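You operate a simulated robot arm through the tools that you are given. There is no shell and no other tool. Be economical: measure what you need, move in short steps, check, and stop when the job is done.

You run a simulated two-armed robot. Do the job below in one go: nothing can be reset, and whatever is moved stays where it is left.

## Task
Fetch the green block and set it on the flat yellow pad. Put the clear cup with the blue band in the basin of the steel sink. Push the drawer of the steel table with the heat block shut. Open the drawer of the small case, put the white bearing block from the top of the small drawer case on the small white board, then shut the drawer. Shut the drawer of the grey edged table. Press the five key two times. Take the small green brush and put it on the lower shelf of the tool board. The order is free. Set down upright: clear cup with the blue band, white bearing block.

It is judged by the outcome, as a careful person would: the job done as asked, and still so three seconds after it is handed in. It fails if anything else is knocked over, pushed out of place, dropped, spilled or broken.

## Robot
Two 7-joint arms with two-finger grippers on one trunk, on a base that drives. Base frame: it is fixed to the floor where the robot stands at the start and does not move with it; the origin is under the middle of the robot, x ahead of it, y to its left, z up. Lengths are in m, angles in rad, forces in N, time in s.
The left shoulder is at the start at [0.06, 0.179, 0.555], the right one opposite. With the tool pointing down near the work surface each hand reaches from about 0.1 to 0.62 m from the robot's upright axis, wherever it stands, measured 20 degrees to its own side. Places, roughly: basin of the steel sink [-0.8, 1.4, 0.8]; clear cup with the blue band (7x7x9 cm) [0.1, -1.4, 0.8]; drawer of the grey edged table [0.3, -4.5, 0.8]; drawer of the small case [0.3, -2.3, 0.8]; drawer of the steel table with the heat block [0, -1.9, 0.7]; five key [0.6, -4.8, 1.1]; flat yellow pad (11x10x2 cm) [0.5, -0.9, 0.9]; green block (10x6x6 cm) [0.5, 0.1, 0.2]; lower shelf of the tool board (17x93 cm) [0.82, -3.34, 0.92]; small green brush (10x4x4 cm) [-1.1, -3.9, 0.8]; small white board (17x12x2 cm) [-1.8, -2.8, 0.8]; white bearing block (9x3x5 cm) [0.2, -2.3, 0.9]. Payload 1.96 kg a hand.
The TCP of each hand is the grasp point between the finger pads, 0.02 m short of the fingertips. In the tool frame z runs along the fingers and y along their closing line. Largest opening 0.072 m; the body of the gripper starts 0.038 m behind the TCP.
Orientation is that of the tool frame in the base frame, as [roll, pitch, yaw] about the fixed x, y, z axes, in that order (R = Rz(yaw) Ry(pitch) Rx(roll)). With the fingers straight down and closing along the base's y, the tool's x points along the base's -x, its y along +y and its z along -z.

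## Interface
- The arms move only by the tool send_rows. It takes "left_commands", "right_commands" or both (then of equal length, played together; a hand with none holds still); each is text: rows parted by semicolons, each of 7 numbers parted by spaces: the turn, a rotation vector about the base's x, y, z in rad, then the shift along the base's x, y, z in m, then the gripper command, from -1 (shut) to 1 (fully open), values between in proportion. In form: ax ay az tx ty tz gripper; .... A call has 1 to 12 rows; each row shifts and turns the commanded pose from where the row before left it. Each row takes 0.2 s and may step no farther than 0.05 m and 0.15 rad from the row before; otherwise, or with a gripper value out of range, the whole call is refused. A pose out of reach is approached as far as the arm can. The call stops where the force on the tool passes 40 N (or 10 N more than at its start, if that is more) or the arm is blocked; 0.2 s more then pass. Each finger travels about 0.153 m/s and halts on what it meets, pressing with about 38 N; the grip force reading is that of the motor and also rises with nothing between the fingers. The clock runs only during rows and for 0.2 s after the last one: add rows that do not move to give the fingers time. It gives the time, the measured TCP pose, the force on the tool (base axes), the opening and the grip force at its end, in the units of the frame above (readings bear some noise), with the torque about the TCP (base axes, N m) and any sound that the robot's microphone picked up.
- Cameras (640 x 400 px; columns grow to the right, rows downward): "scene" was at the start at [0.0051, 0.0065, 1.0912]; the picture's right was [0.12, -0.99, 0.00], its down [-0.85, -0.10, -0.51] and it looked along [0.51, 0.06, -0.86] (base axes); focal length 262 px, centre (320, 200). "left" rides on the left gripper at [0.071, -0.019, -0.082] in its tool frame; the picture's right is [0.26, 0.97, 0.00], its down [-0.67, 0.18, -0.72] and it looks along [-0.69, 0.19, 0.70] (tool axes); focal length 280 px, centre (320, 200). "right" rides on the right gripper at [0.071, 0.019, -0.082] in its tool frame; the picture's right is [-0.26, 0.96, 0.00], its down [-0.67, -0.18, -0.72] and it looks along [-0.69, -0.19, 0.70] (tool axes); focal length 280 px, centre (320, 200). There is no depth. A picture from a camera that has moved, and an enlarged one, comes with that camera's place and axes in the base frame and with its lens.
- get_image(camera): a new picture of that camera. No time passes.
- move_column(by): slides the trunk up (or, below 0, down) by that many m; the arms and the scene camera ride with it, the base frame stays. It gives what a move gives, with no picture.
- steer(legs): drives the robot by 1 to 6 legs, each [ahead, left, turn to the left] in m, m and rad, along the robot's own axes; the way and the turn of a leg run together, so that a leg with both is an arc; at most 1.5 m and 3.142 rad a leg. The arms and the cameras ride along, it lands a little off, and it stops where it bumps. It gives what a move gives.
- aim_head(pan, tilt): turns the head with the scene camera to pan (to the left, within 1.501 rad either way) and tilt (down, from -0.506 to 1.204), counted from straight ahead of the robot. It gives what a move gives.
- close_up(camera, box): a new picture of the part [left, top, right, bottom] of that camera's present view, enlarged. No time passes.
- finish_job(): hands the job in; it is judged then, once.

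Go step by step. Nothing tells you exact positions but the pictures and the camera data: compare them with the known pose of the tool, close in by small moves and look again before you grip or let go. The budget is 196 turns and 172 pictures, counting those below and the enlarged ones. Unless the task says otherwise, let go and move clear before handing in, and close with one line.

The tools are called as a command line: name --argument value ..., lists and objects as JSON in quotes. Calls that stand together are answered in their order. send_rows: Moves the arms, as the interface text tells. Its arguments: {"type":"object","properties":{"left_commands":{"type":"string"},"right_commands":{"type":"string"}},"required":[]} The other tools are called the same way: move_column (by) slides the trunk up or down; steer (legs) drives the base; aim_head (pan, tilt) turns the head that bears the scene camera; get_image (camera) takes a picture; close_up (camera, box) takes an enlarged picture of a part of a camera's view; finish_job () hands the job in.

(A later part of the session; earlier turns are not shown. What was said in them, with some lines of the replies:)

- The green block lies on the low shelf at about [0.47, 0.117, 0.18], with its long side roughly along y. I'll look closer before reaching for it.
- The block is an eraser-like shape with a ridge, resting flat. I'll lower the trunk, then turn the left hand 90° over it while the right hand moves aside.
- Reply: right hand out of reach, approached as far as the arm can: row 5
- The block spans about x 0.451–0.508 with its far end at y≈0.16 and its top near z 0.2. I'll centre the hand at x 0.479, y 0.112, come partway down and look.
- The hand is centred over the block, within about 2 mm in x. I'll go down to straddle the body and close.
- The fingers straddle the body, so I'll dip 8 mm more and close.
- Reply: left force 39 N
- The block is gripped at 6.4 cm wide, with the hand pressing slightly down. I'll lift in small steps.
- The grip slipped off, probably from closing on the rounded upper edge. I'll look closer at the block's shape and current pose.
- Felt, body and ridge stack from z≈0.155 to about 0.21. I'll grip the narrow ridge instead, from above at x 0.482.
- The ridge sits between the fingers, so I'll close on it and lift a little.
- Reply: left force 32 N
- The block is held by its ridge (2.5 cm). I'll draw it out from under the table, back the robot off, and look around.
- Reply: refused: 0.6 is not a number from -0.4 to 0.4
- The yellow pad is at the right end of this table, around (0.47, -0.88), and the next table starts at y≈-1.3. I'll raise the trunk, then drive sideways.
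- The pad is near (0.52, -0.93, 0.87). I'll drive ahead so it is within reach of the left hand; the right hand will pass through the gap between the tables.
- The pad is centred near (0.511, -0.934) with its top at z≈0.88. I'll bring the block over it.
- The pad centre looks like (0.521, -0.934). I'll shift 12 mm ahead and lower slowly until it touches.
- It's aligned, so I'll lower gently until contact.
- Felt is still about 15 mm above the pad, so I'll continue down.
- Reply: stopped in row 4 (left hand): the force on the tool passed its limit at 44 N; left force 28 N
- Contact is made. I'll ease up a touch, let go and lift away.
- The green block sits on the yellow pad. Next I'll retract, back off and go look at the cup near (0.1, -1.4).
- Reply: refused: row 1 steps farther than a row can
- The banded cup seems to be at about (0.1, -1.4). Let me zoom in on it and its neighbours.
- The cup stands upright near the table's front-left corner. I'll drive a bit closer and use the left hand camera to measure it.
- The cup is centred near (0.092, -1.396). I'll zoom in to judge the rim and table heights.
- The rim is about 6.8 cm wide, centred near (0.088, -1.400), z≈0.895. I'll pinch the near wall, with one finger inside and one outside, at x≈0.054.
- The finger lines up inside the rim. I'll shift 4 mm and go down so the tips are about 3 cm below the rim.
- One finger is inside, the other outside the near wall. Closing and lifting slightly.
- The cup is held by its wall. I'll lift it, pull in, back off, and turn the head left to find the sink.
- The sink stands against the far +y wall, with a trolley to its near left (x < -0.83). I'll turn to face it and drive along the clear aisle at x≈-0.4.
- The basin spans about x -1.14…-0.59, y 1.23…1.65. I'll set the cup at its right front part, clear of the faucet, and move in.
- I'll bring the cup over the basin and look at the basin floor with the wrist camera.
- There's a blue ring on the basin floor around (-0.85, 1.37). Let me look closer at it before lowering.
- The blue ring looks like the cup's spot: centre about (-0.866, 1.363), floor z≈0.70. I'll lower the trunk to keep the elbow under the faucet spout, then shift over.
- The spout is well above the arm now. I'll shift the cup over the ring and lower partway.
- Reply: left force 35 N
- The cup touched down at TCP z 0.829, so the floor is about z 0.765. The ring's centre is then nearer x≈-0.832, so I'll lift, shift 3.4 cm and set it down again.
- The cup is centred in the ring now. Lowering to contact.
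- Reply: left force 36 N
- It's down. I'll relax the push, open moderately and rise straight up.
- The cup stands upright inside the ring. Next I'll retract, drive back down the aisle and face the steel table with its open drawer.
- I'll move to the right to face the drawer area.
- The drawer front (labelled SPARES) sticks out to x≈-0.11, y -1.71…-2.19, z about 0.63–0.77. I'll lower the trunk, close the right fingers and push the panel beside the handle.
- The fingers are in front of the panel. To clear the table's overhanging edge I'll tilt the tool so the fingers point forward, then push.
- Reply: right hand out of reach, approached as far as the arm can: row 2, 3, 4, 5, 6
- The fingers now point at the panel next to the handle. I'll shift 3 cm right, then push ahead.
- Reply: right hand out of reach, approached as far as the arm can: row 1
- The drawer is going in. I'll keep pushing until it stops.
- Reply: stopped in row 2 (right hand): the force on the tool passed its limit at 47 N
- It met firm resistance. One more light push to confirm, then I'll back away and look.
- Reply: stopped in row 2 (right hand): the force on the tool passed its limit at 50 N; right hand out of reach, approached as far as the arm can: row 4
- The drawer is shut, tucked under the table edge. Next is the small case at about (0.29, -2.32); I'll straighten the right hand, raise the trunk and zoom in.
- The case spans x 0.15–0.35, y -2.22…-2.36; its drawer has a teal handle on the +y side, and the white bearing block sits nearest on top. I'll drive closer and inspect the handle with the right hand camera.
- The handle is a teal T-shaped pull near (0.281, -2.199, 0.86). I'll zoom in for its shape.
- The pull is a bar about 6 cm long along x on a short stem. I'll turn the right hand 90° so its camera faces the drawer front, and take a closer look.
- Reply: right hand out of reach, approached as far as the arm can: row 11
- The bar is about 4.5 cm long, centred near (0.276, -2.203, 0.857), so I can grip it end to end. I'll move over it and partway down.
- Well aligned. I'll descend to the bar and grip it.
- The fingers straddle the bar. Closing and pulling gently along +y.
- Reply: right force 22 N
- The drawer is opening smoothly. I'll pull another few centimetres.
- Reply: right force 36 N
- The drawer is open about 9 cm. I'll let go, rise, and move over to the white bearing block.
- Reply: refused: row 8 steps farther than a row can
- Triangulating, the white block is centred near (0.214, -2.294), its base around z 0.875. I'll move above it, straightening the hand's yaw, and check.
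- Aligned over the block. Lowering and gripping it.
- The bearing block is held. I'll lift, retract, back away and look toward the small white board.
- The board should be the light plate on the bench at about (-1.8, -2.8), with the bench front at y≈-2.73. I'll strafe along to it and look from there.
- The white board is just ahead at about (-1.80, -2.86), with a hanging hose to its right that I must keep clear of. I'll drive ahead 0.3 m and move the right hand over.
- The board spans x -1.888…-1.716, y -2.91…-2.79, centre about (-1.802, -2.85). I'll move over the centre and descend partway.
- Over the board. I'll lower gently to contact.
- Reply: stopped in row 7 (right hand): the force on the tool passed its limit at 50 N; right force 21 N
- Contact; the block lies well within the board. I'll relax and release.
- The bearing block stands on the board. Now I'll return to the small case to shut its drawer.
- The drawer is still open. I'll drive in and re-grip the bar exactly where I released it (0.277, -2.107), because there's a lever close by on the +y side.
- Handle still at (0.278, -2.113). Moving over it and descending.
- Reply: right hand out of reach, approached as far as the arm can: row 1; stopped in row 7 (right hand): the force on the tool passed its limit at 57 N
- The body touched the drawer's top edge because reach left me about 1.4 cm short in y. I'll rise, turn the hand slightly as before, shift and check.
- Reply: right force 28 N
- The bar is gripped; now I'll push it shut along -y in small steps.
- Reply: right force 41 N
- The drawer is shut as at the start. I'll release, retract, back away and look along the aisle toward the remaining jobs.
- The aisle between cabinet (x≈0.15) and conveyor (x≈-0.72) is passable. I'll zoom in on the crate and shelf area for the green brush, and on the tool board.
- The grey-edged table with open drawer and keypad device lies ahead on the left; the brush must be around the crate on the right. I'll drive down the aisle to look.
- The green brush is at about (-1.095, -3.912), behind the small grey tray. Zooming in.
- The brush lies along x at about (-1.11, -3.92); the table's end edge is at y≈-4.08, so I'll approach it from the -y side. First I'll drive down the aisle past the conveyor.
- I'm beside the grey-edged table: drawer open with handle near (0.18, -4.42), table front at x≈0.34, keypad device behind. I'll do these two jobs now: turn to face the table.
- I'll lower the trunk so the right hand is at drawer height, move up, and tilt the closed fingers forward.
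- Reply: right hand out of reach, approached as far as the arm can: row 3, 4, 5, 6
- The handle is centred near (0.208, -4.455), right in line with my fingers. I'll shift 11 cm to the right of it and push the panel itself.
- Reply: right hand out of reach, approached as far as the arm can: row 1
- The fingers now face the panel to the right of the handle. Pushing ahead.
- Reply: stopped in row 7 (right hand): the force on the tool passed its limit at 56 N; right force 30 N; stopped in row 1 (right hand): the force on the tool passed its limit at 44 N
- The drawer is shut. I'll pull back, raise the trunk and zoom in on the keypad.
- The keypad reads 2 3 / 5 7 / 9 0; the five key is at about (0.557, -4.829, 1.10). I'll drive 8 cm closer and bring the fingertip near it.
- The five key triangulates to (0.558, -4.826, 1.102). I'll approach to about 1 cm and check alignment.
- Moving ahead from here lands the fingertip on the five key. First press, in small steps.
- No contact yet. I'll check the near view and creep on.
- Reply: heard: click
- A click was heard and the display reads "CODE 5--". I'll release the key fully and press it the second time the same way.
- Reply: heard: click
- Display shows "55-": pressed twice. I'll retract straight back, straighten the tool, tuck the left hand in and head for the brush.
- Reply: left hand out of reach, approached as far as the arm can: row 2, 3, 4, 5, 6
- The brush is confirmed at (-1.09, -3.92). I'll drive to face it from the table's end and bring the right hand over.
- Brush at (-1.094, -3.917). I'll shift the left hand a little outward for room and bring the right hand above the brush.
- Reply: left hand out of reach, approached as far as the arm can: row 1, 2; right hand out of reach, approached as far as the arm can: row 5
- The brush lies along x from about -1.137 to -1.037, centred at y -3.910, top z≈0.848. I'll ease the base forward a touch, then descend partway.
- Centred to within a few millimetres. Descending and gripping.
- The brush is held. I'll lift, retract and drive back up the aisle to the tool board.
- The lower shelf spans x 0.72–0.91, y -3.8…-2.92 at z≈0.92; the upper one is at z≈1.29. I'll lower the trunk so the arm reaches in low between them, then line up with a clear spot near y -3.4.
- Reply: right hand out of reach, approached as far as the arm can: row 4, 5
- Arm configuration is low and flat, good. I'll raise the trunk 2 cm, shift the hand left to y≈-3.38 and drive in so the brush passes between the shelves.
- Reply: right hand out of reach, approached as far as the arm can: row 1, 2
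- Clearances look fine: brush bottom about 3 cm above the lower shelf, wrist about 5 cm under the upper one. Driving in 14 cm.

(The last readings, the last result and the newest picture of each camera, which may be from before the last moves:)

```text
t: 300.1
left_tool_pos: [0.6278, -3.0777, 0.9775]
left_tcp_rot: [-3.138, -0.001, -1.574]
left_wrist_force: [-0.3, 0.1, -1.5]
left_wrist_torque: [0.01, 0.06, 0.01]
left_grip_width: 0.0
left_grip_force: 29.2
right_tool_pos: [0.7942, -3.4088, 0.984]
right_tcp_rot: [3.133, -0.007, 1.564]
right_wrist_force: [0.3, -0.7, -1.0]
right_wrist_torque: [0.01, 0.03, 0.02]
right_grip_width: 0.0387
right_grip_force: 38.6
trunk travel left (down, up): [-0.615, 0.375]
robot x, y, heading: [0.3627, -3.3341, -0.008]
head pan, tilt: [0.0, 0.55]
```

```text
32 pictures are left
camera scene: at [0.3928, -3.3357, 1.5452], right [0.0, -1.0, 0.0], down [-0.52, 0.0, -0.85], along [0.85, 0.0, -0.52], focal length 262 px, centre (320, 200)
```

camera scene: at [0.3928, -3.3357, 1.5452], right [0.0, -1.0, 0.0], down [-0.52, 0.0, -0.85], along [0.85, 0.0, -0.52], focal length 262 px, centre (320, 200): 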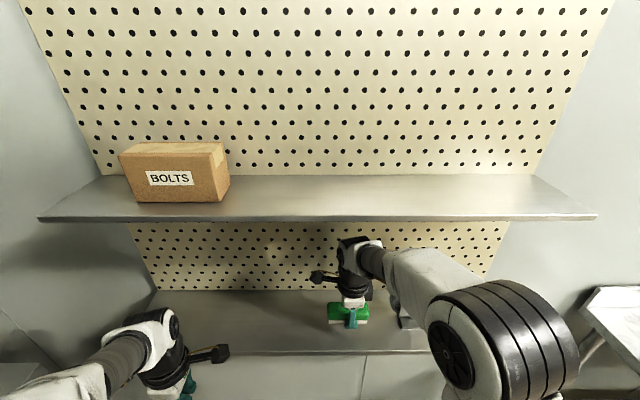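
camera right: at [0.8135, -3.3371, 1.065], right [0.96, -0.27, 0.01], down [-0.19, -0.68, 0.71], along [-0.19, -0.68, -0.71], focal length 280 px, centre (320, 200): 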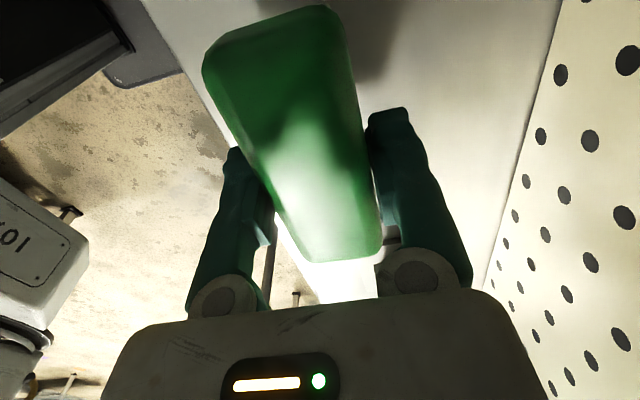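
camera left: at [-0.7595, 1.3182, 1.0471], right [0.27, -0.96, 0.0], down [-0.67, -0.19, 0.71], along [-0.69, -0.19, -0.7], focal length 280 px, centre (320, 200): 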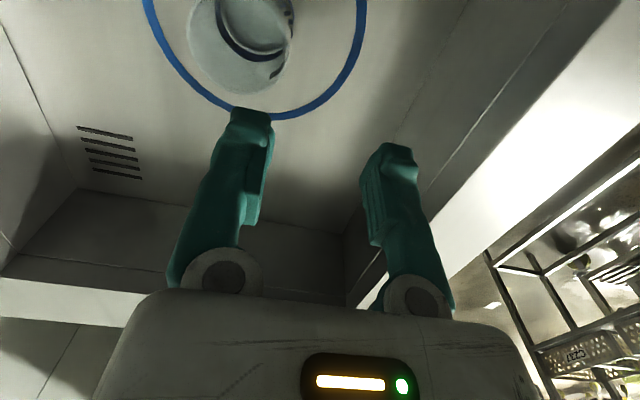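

The brush is over the shelf with its near side about 4 cm inside the front edge. Lowering to contact.

send_rows --right_commands "0 0 0 0 0.01 -0.012 -1; 0 0 0 0 0 -0.008 -1; 0 0 0 0 0 -0.005 -1; 0 0 0 0 0 -0.004 -1; 0 0 0 0 0 -0.004 -1; 0 0 0 0 0 0 -1"

```text
t: 301.5
left_tool_pos: [0.6261, -3.0783, 0.9787]
left_tcp_rot: [-3.138, -0.001, -1.573]
left_wrist_force: [0.0, -0.2, 0.1]
left_wrist_torque: [0.02, -0.01, 0.0]
left_grip_width: 0.0001
left_grip_force: 29.2
right_tool_pos: [0.7935, -3.3998, 0.9517]
right_tcp_rot: [3.131, -0.008, 1.563]
right_wrist_force: [0.2, -0.6, -1.0]
right_wrist_torque: [0.02, 0.02, 0.0]
right_grip_width: 0.0386
right_grip_force: 38.1
trunk travel left (down, up): [-0.615, 0.375]
robot x, y, heading: [0.3621, -3.3313, -0.004]
head pan, tilt: [0.0, 0.55]
```

send_rows --right_commands "0 0 0 0 0 -0.003 -1; 0 0 0 0 0 -0.003 -1; 0 0 0 0 0 -0.003 -1; 0 0 0 0 0 -0.003 -1; 0 0 0 0 0 0 -1"

close_up --camera "scene" --box '[270, 260, 430, 370]'

```text
t: 302.5
left_tool_pos: [0.6245, -3.0772, 0.9788]
left_tcp_rot: [-3.136, -0.002, -1.572]
left_wrist_force: [-0.5, 0.3, -0.1]
left_wrist_torque: [0.0, -0.01, -0.03]
left_grip_width: 0.0001
left_grip_force: 30.1
right_tool_pos: [0.7955, -3.3989, 0.9447]
right_tcp_rot: [3.118, -0.01, 1.562]
right_wrist_force: [-1.6, -0.5, 19.6]
right_wrist_torque: [-0.18, 0.32, 0.01]
right_grip_width: 0.0378
right_grip_force: 37.4
trunk travel left (down, up): [-0.615, 0.375]
robot x, y, heading: [0.3635, -3.3367, -0.008]
head pan, tilt: [0.0, 0.55]
stopped in row 5 (right hand): the force on the tool passed its limit at 40 N (the readings are from after the stop); the commanded pose is now the measured one
```

```text
3.64 times, centred on (350, 315) of scene
camera zoom: at [0.3877, -3.3356, 1.5452], right [0.0, -1.0, 0.0], down [-0.52, 0.0, -0.85], along [0.85, 0.0, -0.52], focal length 954 px, centre (211, -218)
```

zoom: 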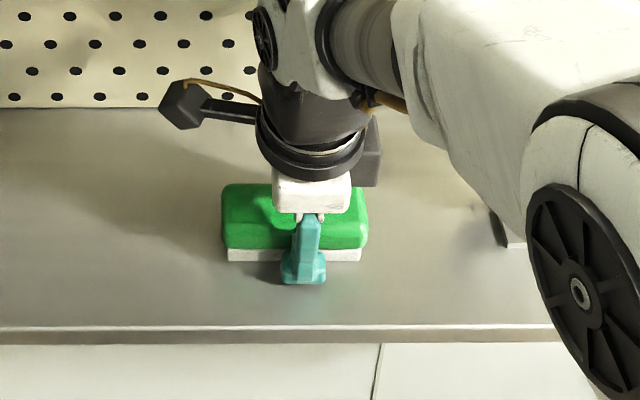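

It rests flat on the shelf. I'll release, rise a little within the gap, and back out.

send_rows --right_commands "0 0 0 0 0 0.002 -1; 0 0 0 0 0 0 0; 0 0 0 0 0 0 0.7; 0 0 0 0 0 0 1; 0 0 0 0 0 0 1; 0 0 0 0 0 0.015 1; 0 0 0 0 0 0.015 1; 0 0 0 0 0 0.01 1; 0 0 0 0 0 0 1"

move_column --by 0.025

get_image --camera "right"

close_up --camera "scene" --box '[230, 180, 490, 370]'

```text
t: 304.5
left_tool_pos: [0.6267, -3.0792, 0.9785]
left_tcp_rot: [-3.139, -0.001, -1.574]
left_wrist_force: [0.9, -0.1, 0.7]
left_wrist_torque: [-0.02, 0.01, -0.01]
left_grip_width: 0.0001
left_grip_force: 29.3
right_tool_pos: [0.7957, -3.3987, 0.9838]
right_tcp_rot: [3.123, -0.008, 1.564]
right_wrist_force: [-0.6, 0.4, 0.7]
right_wrist_torque: [0.01, -0.02, -0.01]
right_grip_width: 0.0718
right_grip_force: 0.1
trunk travel left (down, up): [-0.615, 0.375]
robot x, y, heading: [0.3636, -3.3282, -0.005]
head pan, tilt: [0.0, 0.55]
```

```text
t: 305.2
left_tool_pos: [0.6261, -3.0781, 1.004]
left_tcp_rot: [-3.137, -0.002, -1.572]
left_wrist_force: [-0.3, 0.7, -0.3]
left_wrist_torque: [0.01, -0.01, 0.01]
left_grip_width: 0.0
left_grip_force: 29.9
right_tool_pos: [0.7959, -3.3981, 1.0093]
right_tcp_rot: [3.123, -0.008, 1.564]
right_wrist_force: [0.1, 0.4, 0.0]
right_wrist_torque: [0.01, -0.01, -0.02]
right_grip_width: 0.0719
right_grip_force: 0.0
trunk travel left (down, up): [-0.64, 0.35]
robot x, y, heading: [0.3649, -3.3322, -0.006]
head pan, tilt: [0.0, 0.55]
```

```text
30 pictures are left
camera right: at [0.8139, -3.3272, 1.0906], right [0.96, -0.27, 0.02], down [-0.2, -0.68, 0.71], along [-0.18, -0.68, -0.71], focal length 280 px, centre (320, 200)
```

right: 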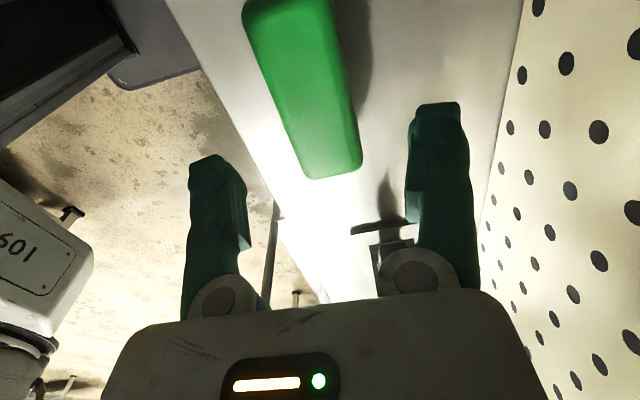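

```text
2.11 times, centred on (360, 275) of scene
camera zoom: at [0.3909, -3.3358, 1.5702], right [0.0, -1.0, 0.0], down [-0.52, 0.0, -0.85], along [0.85, 0.0, -0.52], focal length 552 px, centre (236, 42)
```

zoom: 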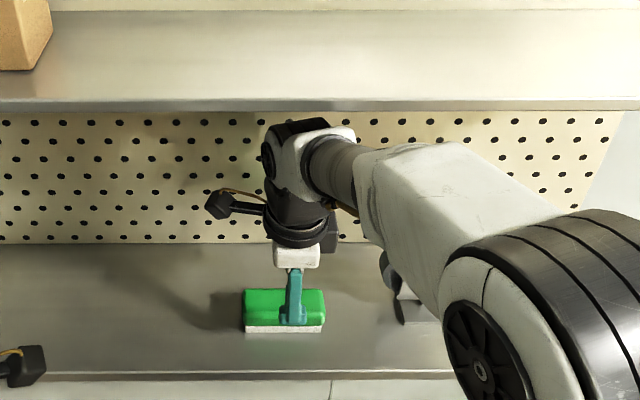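

The brush lies on the lower shelf and the fingers are clear above it. Backing out.

steer --legs '[[-0.4, 0, 0]]'

close_up --camera "scene" --box '[120, 130, 500, 350]'

```text
t: 307.7
left_tool_pos: [0.2375, -3.0774, 1.0039]
left_tcp_rot: [-3.136, -0.001, -1.571]
left_wrist_force: [-0.2, 0.6, -0.6]
left_wrist_torque: [-0.01, -0.02, 0.0]
left_grip_width: 0.0
left_grip_force: 29.6
right_tool_pos: [0.4058, -3.396, 1.0091]
right_tcp_rot: [3.122, -0.008, 1.565]
right_wrist_force: [-0.7, 0.7, -0.1]
right_wrist_torque: [-0.02, 0.0, -0.02]
right_grip_width: 0.072
right_grip_force: 0.0
trunk travel left (down, up): [-0.64, 0.35]
robot x, y, heading: [-0.0263, -3.3356, -0.002]
head pan, tilt: [0.0, 0.55]
```

```text
1.68 times, centred on (310, 240) of scene
camera zoom: at [0.0012, -3.3343, 1.5702], right [0.0, -1.0, 0.0], down [-0.52, 0.0, -0.85], along [0.85, 0.0, -0.52], focal length 442 px, centre (337, 133)
```

zoom: 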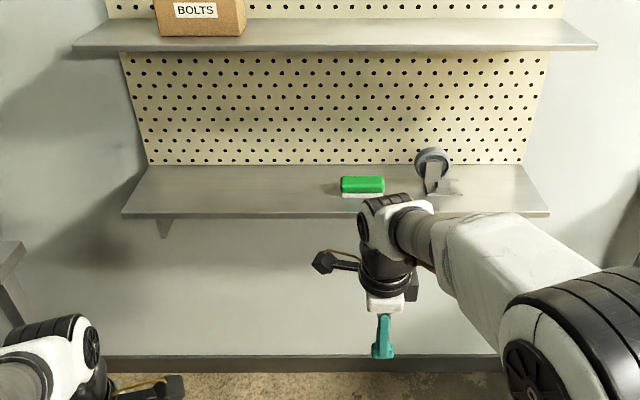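

All seven jobs look done. The green block is on the pad, the cup is upright in the sink ring, and the bearing block is on the board. The three drawers are shut, the five key was pressed twice (display "55-"), and the brush is on the lower shelf. Both hands are empty and clear, so I'm handing in.

finish_job

```text
The job is handed in.
```

The job is handed in, and all seven tasks looked done in the pictures and readings I took along the way; I did not go back for a final check of the earlier ones.
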